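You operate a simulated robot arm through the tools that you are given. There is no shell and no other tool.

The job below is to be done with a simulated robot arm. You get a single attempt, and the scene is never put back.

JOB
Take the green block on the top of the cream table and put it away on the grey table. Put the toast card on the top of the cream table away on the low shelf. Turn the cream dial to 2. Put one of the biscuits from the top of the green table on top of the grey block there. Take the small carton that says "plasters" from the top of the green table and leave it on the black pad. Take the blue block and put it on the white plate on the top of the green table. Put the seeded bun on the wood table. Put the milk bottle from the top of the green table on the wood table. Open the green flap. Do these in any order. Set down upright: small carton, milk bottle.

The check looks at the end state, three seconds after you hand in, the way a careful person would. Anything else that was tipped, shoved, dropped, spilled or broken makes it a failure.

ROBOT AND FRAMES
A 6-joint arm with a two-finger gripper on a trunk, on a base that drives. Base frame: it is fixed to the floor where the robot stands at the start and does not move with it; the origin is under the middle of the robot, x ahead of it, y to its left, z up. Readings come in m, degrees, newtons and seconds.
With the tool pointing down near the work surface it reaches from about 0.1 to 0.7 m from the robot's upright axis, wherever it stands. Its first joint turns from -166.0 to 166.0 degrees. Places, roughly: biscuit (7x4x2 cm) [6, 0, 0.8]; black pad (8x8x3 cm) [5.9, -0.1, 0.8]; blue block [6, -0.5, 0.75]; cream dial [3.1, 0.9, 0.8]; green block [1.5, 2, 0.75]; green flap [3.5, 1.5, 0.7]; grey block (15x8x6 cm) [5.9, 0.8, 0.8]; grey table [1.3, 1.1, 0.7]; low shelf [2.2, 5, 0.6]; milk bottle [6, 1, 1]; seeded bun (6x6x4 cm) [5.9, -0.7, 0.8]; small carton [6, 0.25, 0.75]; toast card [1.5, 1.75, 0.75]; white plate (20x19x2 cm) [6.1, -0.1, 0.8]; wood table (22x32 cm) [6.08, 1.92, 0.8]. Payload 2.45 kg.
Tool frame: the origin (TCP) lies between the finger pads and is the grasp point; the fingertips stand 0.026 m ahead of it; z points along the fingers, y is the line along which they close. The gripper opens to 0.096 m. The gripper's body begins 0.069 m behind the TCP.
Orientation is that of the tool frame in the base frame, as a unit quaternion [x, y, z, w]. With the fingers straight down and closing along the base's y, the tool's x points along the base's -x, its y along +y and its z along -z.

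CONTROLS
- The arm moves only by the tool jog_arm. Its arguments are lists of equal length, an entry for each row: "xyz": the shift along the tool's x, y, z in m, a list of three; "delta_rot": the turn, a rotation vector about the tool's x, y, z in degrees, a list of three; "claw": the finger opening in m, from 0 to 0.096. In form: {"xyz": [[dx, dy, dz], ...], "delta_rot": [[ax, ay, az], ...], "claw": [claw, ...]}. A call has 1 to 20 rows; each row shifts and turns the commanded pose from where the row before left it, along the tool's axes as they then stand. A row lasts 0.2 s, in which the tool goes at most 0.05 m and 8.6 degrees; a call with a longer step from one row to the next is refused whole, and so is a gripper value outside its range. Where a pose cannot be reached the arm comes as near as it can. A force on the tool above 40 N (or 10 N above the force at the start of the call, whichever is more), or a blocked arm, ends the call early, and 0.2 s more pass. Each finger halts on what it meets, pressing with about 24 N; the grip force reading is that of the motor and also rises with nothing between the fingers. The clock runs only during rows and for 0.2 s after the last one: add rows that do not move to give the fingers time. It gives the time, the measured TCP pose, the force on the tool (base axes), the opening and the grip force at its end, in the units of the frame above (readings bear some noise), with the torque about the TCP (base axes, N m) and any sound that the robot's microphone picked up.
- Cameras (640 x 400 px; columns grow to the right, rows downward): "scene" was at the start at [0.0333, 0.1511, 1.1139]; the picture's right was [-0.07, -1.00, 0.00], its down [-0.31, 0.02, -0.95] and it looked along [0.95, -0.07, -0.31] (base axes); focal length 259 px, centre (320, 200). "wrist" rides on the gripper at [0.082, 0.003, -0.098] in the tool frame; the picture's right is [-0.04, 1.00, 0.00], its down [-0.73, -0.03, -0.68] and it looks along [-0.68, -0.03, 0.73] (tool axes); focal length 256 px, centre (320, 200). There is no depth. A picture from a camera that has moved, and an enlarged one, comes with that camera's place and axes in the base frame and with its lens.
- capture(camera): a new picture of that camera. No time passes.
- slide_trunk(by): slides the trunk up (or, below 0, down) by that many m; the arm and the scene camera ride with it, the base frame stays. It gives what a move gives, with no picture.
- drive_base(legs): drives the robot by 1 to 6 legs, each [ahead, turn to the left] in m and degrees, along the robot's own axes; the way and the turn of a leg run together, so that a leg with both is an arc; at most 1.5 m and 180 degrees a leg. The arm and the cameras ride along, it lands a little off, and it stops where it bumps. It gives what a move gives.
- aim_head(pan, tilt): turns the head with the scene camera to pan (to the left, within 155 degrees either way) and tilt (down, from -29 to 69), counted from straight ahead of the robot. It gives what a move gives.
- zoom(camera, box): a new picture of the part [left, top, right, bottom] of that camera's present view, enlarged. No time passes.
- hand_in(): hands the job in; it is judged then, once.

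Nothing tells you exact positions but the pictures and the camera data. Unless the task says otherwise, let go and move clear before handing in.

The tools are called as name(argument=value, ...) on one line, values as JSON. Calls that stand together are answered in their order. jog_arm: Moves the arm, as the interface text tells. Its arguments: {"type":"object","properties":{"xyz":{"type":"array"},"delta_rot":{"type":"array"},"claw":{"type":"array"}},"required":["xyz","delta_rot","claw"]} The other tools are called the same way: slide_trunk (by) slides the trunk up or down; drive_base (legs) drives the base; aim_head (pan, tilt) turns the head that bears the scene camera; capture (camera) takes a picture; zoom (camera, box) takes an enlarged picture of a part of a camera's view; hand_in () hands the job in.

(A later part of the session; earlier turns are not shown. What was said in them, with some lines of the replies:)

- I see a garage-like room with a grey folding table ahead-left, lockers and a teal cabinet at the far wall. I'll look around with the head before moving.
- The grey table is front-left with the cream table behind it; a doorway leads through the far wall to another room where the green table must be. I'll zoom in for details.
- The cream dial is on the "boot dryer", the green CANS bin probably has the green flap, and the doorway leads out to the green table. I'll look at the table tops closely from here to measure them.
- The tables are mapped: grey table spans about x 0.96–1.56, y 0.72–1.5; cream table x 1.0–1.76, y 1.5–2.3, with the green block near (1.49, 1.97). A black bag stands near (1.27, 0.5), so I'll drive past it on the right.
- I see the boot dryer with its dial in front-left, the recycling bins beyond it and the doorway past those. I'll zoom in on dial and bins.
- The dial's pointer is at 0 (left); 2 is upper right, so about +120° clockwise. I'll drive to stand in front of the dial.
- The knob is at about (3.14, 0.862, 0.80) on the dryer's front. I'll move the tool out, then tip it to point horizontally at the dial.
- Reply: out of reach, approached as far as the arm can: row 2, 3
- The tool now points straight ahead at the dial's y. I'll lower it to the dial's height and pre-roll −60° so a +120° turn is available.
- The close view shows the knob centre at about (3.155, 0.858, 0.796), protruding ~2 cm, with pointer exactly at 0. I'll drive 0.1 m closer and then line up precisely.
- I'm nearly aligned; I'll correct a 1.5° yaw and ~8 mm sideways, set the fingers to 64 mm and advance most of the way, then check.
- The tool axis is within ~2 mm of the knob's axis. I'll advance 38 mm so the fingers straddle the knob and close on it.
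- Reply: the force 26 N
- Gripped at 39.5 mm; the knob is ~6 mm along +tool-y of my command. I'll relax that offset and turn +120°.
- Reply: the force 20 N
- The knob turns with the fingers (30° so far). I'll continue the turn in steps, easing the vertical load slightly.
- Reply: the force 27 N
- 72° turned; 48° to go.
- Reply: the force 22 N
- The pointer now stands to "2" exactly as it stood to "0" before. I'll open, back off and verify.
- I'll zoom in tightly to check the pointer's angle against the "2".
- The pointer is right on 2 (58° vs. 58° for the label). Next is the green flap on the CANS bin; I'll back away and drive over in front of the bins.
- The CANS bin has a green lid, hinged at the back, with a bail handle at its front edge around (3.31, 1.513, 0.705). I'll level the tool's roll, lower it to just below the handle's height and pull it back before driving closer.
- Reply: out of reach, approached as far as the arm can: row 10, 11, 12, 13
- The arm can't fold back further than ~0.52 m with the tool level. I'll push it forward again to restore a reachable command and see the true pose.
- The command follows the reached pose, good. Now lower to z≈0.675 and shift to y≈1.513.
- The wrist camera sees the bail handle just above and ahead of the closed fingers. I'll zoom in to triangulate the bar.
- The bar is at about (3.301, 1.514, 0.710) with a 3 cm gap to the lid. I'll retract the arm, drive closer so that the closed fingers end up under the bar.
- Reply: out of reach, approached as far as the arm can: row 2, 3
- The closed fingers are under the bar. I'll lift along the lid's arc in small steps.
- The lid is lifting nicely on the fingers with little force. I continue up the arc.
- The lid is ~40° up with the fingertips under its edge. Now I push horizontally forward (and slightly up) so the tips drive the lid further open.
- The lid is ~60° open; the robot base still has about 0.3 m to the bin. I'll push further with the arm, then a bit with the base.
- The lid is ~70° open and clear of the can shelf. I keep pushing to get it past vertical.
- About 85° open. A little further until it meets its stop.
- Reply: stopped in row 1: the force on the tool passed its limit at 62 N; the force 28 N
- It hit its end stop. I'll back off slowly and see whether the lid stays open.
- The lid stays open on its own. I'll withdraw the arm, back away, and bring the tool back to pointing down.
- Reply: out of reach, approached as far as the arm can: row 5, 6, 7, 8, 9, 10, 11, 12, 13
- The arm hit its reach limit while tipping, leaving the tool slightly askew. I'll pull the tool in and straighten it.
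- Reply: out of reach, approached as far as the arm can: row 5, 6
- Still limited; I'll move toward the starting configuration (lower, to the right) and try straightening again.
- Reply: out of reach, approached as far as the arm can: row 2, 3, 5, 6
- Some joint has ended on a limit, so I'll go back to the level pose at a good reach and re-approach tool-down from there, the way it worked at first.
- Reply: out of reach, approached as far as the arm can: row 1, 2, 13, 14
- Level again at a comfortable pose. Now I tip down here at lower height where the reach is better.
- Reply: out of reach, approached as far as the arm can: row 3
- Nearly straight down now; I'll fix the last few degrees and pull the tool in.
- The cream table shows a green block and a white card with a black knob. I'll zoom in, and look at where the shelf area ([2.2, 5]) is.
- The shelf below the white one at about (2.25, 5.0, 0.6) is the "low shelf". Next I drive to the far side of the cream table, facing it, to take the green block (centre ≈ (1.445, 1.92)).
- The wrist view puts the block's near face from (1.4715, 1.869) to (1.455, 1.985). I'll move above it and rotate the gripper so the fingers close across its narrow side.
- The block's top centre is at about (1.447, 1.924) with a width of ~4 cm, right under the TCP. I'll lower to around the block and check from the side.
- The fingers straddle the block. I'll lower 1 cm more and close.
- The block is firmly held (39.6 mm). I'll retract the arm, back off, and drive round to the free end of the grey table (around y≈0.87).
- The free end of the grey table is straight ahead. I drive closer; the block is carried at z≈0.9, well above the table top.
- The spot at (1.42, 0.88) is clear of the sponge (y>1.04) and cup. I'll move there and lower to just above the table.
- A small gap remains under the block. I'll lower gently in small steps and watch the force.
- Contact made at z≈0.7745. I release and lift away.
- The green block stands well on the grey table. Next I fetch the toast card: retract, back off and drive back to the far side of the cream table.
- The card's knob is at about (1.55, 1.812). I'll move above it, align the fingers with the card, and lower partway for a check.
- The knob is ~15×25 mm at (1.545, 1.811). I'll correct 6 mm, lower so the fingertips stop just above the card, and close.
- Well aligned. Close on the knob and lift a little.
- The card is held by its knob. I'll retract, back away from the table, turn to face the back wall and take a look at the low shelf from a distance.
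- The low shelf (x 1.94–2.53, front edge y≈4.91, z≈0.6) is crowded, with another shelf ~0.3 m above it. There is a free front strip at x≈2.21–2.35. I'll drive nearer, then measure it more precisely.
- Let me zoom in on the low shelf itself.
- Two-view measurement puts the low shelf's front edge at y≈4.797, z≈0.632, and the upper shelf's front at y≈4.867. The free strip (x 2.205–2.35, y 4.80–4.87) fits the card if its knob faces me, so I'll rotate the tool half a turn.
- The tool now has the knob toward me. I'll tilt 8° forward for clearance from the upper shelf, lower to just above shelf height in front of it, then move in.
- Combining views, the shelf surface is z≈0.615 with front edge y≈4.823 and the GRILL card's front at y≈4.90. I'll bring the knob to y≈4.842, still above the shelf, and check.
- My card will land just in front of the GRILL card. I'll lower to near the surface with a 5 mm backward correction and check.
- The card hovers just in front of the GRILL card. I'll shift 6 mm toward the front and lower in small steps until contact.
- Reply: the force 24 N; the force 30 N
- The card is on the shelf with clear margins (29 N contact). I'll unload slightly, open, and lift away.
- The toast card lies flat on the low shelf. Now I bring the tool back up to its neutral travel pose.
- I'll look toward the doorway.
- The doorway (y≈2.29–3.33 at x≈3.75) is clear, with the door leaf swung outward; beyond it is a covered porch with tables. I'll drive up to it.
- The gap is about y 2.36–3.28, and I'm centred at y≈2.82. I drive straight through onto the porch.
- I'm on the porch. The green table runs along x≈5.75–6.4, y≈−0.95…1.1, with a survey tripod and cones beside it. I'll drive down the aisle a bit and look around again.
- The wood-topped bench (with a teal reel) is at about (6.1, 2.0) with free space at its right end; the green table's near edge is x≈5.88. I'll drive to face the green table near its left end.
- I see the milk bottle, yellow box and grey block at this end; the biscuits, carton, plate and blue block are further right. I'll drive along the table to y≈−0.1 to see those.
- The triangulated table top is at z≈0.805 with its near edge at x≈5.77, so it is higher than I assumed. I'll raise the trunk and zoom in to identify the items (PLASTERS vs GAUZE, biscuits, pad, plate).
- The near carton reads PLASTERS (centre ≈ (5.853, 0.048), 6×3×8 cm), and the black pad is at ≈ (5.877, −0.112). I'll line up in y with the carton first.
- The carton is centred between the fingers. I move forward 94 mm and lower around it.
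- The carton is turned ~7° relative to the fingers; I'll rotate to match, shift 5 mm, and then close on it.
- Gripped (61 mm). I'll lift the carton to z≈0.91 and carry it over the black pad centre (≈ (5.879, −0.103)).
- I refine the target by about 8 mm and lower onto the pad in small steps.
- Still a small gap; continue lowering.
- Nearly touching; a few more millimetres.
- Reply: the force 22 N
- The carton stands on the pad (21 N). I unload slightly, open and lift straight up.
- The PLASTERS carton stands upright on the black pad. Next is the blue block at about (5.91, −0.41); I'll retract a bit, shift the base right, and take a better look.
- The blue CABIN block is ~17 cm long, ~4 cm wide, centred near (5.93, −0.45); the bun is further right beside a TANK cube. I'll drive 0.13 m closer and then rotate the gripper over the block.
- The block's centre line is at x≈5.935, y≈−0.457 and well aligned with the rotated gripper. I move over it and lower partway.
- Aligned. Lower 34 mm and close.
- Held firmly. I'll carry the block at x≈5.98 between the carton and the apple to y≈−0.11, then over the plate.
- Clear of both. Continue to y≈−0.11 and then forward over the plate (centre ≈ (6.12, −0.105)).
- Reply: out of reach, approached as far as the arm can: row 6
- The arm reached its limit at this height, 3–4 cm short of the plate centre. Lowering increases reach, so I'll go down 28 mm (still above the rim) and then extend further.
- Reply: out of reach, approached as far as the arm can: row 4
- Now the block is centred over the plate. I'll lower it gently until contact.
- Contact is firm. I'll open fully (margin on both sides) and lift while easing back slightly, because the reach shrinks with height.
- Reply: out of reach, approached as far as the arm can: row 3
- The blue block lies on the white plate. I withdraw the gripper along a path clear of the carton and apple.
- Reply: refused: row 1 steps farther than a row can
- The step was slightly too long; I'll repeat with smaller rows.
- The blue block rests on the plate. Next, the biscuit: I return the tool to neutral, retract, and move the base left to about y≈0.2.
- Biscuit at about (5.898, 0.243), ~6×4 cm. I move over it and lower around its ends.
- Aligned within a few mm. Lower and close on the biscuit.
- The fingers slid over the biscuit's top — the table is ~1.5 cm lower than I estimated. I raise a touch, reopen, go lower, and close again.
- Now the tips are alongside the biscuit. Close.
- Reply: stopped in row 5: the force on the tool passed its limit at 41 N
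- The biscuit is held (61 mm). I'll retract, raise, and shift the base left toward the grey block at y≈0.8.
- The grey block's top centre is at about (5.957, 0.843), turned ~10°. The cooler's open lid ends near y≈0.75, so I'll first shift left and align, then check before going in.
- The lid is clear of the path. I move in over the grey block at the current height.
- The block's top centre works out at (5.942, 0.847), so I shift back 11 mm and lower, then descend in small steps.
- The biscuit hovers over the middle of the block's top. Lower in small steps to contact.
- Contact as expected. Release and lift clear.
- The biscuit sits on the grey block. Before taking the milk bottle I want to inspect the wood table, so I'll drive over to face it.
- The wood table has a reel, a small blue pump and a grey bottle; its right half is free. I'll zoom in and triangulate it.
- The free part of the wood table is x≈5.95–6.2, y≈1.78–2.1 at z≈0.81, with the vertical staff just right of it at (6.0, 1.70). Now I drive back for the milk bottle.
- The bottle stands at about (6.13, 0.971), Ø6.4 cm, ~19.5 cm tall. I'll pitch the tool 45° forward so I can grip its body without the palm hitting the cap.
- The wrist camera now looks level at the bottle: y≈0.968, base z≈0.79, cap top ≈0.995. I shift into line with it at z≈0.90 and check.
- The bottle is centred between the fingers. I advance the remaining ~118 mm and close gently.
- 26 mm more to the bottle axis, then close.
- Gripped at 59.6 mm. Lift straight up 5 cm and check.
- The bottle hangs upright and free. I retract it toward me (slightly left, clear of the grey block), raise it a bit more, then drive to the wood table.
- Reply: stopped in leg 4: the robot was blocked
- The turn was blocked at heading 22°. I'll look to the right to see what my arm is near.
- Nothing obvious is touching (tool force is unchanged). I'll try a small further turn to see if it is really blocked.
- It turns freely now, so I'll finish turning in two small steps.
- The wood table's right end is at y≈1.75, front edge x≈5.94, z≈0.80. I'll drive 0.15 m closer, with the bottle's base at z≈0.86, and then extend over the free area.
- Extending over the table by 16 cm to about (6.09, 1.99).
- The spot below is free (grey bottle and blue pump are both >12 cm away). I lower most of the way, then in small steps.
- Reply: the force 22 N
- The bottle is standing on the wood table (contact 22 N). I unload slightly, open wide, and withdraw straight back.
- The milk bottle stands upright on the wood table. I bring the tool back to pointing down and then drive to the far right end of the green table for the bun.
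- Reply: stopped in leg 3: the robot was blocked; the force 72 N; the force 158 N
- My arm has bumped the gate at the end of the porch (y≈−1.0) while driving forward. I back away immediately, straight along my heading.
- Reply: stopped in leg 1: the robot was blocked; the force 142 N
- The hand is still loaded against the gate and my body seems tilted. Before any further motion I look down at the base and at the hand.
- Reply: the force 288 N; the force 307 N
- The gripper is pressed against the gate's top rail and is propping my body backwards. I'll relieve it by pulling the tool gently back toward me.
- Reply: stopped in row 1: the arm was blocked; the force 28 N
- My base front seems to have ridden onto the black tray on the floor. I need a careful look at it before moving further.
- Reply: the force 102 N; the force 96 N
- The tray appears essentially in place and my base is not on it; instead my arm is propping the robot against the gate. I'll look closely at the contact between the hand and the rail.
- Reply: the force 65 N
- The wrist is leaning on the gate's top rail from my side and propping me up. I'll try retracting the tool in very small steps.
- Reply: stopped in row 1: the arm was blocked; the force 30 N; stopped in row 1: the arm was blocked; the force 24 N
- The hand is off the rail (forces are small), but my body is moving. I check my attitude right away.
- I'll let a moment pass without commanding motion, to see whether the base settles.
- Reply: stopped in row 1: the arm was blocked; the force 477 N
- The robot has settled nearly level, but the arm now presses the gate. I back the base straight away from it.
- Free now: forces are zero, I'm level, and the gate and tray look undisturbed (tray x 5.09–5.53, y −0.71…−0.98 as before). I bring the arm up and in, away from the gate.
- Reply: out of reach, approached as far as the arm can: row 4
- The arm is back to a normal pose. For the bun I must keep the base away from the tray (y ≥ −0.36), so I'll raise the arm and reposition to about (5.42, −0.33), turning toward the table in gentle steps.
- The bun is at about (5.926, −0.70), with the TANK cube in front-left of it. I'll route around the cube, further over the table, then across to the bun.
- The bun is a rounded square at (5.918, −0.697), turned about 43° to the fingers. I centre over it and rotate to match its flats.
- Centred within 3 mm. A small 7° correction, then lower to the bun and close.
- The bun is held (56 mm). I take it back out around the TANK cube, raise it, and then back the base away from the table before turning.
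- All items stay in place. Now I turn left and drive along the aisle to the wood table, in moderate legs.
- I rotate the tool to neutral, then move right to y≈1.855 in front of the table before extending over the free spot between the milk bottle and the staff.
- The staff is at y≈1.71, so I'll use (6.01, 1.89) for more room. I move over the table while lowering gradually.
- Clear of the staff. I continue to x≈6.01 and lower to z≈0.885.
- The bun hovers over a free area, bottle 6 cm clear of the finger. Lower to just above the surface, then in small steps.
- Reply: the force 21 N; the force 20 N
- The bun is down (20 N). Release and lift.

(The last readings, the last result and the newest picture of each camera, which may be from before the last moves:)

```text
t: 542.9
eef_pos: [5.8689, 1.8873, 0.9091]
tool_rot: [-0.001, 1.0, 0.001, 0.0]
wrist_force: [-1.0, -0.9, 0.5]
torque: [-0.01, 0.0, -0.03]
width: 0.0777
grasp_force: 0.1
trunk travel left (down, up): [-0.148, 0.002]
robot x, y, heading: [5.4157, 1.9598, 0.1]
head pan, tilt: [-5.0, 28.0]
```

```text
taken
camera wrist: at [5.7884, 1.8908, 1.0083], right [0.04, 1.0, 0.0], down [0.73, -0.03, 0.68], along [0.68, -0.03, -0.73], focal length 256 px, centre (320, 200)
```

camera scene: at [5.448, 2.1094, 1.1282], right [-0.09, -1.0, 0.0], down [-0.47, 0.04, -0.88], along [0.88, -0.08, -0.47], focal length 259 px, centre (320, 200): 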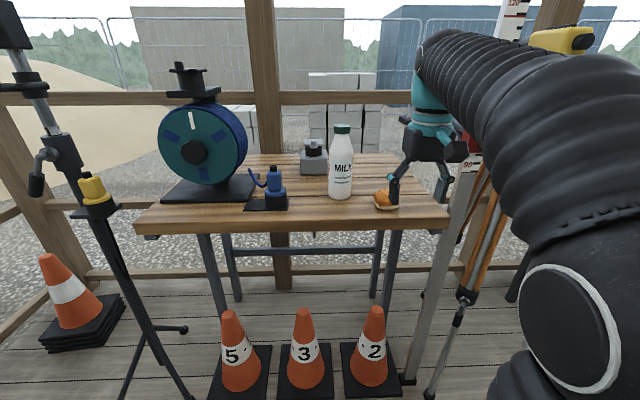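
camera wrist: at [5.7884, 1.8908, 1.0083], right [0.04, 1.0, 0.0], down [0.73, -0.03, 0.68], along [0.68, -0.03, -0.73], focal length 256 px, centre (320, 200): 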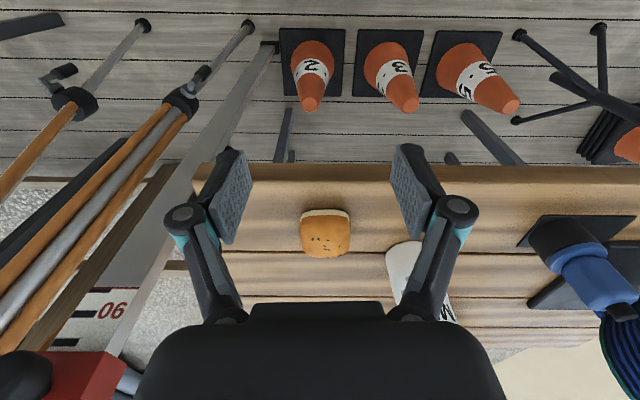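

The bun and the milk are both on the wood table. I back away and check the green table, gate and tray from a distance.

drive_base(legs=[[-0.3, 0]])

aim_head(pan=-5, tilt=28)

zoom(camera="scene", box=[170, 80, 470, 267])

drive_base(legs=[[0, -45], [0, -40]])

aim_head(pan=15, tilt=20)

capture(camera="scene")

zoom(camera="scene", box=[60, 100, 300, 250])

zoom(camera="scene", box=[240, 80, 480, 230])

```text
t: 544.9
eef_pos: [5.5675, 1.8872, 0.9085]
tool_rot: [-0.001, 1.0, 0.0, 0.001]
wrist_force: [0.1, 0.3, -0.1]
torque: [0.01, -0.01, 0.01]
width: 0.0781
grasp_force: 0.1
trunk travel left (down, up): [-0.148, 0.002]
robot x, y, heading: [5.1141, 1.9568, -0.2]
head pan, tilt: [-5.0, 28.0]
```

```text
t: 545.5
eef_pos: [5.5682, 1.8867, 0.9082]
tool_rot: [-0.002, 1.0, 0.0, 0.0]
wrist_force: [0.1, -0.3, 0.5]
torque: [-0.02, 0.0, 0.0]
width: 0.0779
grasp_force: 0.2
trunk travel left (down, up): [-0.148, 0.002]
robot x, y, heading: [5.1197, 1.9599, 0.1]
head pan, tilt: [-5.0, 28.0]
```

```text
2.13 times, centred on (320, 174) of scene
camera zoom: at [5.147, 2.1092, 1.1281], right [-0.09, -1.0, 0.0], down [-0.47, 0.04, -0.88], along [0.88, -0.08, -0.47], focal length 553 px, centre (320, 256)
```

zoom: 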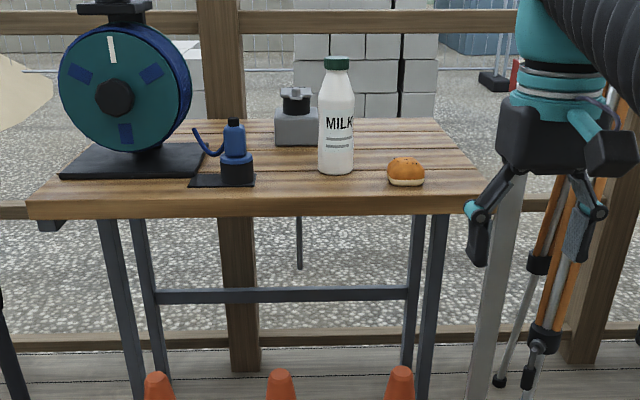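

```text
t: 549.8
eef_pos: [5.0875, 1.5023, 0.9098]
tool_rot: [0.672, 0.741, -0.001, 0.0]
wrist_force: [-0.5, -0.1, 0.0]
torque: [0.0, -0.01, -0.01]
width: 0.0781
grasp_force: 0.0
trunk travel left (down, up): [-0.148, 0.002]
robot x, y, heading: [5.115, 1.9607, -84.6]
head pan, tilt: [-5.0, 28.0]
```

```text
t: 550.7
eef_pos: [5.0871, 1.503, 0.9104]
tool_rot: [0.672, 0.741, -0.001, 0.0]
wrist_force: [0.9, 0.4, 1.3]
torque: [0.0, 0.01, 0.01]
width: 0.078
grasp_force: 0.2
trunk travel left (down, up): [-0.148, 0.002]
robot x, y, heading: [5.1174, 1.9608, -84.6]
head pan, tilt: [15.0, 20.0]
```

```text
taken
camera scene: at [5.2998, 1.9472, 1.141], right [-0.94, -0.35, 0.0], down [-0.12, 0.32, -0.94], along [0.33, -0.88, -0.34], focal length 259 px, centre (320, 200)
```

scene: 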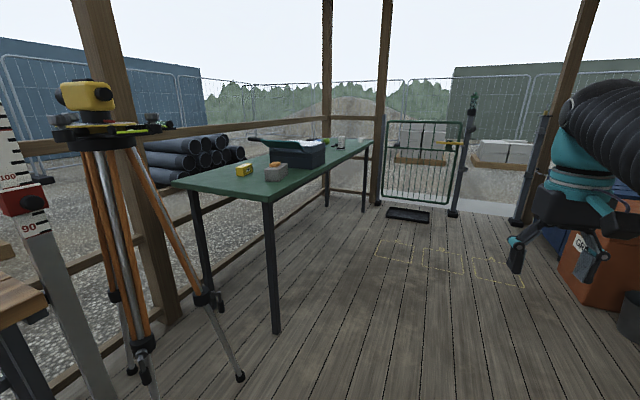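

```text
2.67 times, centred on (180, 175) of scene
camera zoom: at [5.2998, 1.9472, 1.141], right [-0.94, -0.35, 0.0], down [-0.12, 0.32, -0.94], along [0.33, -0.88, -0.34], focal length 691 px, centre (693, 267)
```

zoom: 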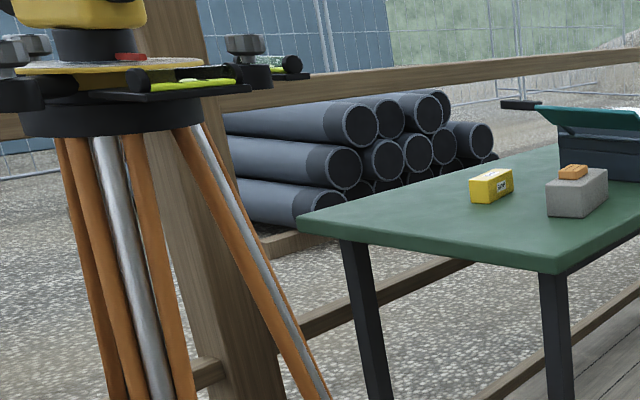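

```text
2.67 times, centred on (360, 155) of scene
camera zoom: at [5.2998, 1.9472, 1.141], right [-0.94, -0.35, 0.0], down [-0.12, 0.32, -0.94], along [0.33, -0.88, -0.34], focal length 691 px, centre (213, 320)
```

zoom: 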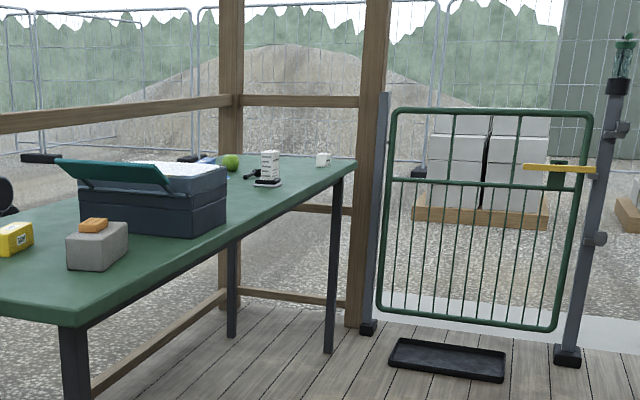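

From here all placed items, the gate, latch and tray look in order. To be sure about the gate and tray, I'll view them from the same spot as a picture taken before the bump.

drive_base(legs=[[0, 4], [1.16, 0], [0, 40], [0, 39.7]])

slide_trunk(by=-0.03)

aim_head(pan=-60, tilt=30)

capture(camera="scene")

zoom(camera="scene", box=[360, 50, 600, 260])

```text
t: 560.7
eef_pos: [5.7499, 0.7524, 0.9084]
tool_rot: [0.006, 1.0, 0.0, 0.0]
wrist_force: [0.3, 0.4, 0.1]
torque: [0.0, 0.0, -0.01]
width: 0.0779
grasp_force: 0.0
trunk travel left (down, up): [-0.148, 0.002]
robot x, y, heading: [5.3017, 0.8299, -0.5]
head pan, tilt: [15.0, 20.0]
```

```text
t: 561.4
eef_pos: [5.7508, 0.7531, 0.8799]
tool_rot: [0.007, 1.0, 0.0, -0.001]
wrist_force: [0.1, 0.1, -0.1]
torque: [0.02, -0.02, 0.0]
width: 0.0778
grasp_force: 0.1
trunk travel left (down, up): [-0.118, 0.032]
robot x, y, heading: [5.3012, 0.8273, -0.8]
head pan, tilt: [15.0, 20.0]
```

```text
t: 562.9
eef_pos: [5.7499, 0.7527, 0.8808]
tool_rot: [0.006, 1.0, 0.0, -0.001]
wrist_force: [0.2, 1.0, 0.4]
torque: [0.01, 0.02, 0.02]
width: 0.0778
grasp_force: 0.1
trunk travel left (down, up): [-0.118, 0.032]
robot x, y, heading: [5.3003, 0.8299, -0.7]
head pan, tilt: [-60.0, 30.0]
```

```text
taken
camera scene: at [5.2858, 0.9101, 1.095], right [-0.87, -0.49, 0.0], down [-0.24, 0.44, -0.87], along [0.42, -0.76, -0.5], focal length 259 px, centre (320, 200)
```

scene: 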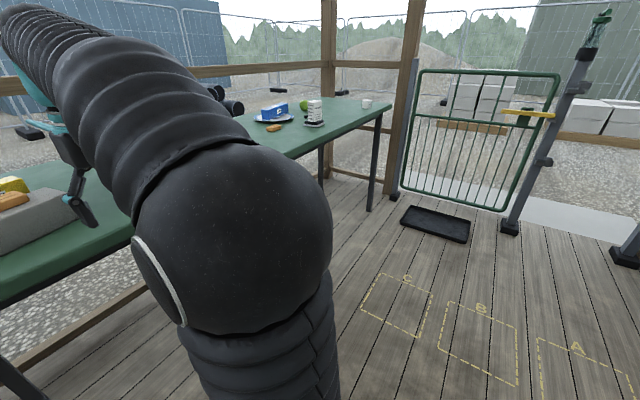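

```text
1.90 times, centred on (480, 155) of scene
camera zoom: at [5.2858, 0.9101, 1.095], right [-0.87, -0.49, 0.0], down [-0.24, 0.44, -0.87], along [0.42, -0.76, -0.5], focal length 494 px, centre (15, 286)
```

zoom: 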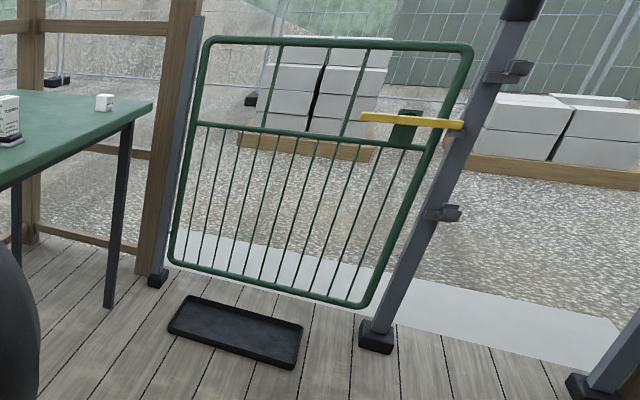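

Gate, latch and tray match the earlier picture pixel for pixel, so nothing was displaced. One last close look at the green table items.

zoom(camera="scene", box=[230, 80, 400, 186])

aim_head(pan=10, tilt=32)

capture(camera="scene")

```text
3.76 times, centred on (315, 133) of scene
camera zoom: at [5.2858, 0.9101, 1.095], right [-0.87, -0.49, 0.0], down [-0.24, 0.44, -0.87], along [0.42, -0.76, -0.5], focal length 976 px, centre (339, 452)
```

zoom: 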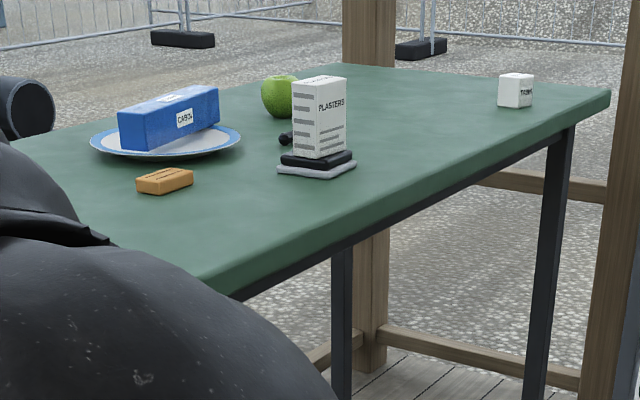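

```text
t: 564.3
eef_pos: [5.7499, 0.7521, 0.8793]
tool_rot: [0.006, 1.0, 0.0, 0.0]
wrist_force: [-0.8, 0.4, -0.4]
torque: [0.0, 0.0, -0.01]
width: 0.0781
grasp_force: 0.1
trunk travel left (down, up): [-0.118, 0.032]
robot x, y, heading: [5.3013, 0.8306, -0.6]
head pan, tilt: [10.0, 32.0]
```

```text
taken
camera scene: at [5.33, 1.0033, 1.0918], right [0.16, -0.99, 0.0], down [-0.52, -0.09, -0.85], along [0.84, 0.14, -0.53], focal length 259 px, centre (320, 200)
```

scene: 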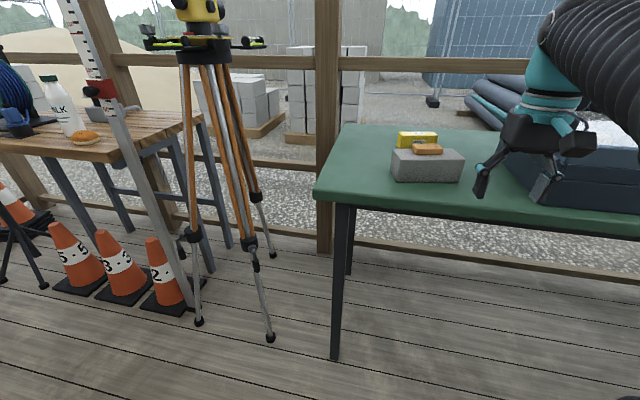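

Everything is in place: PLASTERS upright on the pad, blue block on the plate, biscuit on the grey block, milk and bun on the wood table. I back clear of the table and hand in.

drive_base(legs=[[-0.2, 0]])

hand_in()

```text
t: 565.9
eef_pos: [5.5512, 0.7552, 0.879]
tool_rot: [0.006, 1.0, 0.0, -0.001]
wrist_force: [-1.1, 0.1, -0.8]
torque: [0.02, -0.01, 0.03]
width: 0.0778
grasp_force: 0.1
trunk travel left (down, up): [-0.118, 0.032]
robot x, y, heading: [5.0987, 0.8337, -0.7]
head pan, tilt: [10.0, 32.0]
```

```text
The job is handed in.
```

All nine parts of the job are done and handed in. On the way to the bun I drove the arm hard into the porch gate.

- **Green block:** on the free end of the grey table.
- **Toast card:** flat on the low shelf, in front of the GRILL card.
- **Cream dial:** the pointer lines up with 2.
- **Green flap:** the CANS bin lid is open and stayed open by itself.
- **Biscuit:** on top of the grey block.
- **PLASTERS carton:** upright on the black pad.
- **Blue block:** on the white plate.
- **Seeded bun and milk bottle:** both on the wood table, with the bottle upright.

**Gate bump:** the arm pressed on the gate's rails, with tool forces up to about 450 N, and tilted the robot back about 6° until I freed it. I then viewed the gate, its latch and the tray on the floor in front of it from the spot of an earlier picture. All three looked unmoved, to within what the pictures can show.

I checked the items on the green table and the wood table just before handing in. I did not go back inside to recheck the dial, lid, green block or card; each looked right when I left it.
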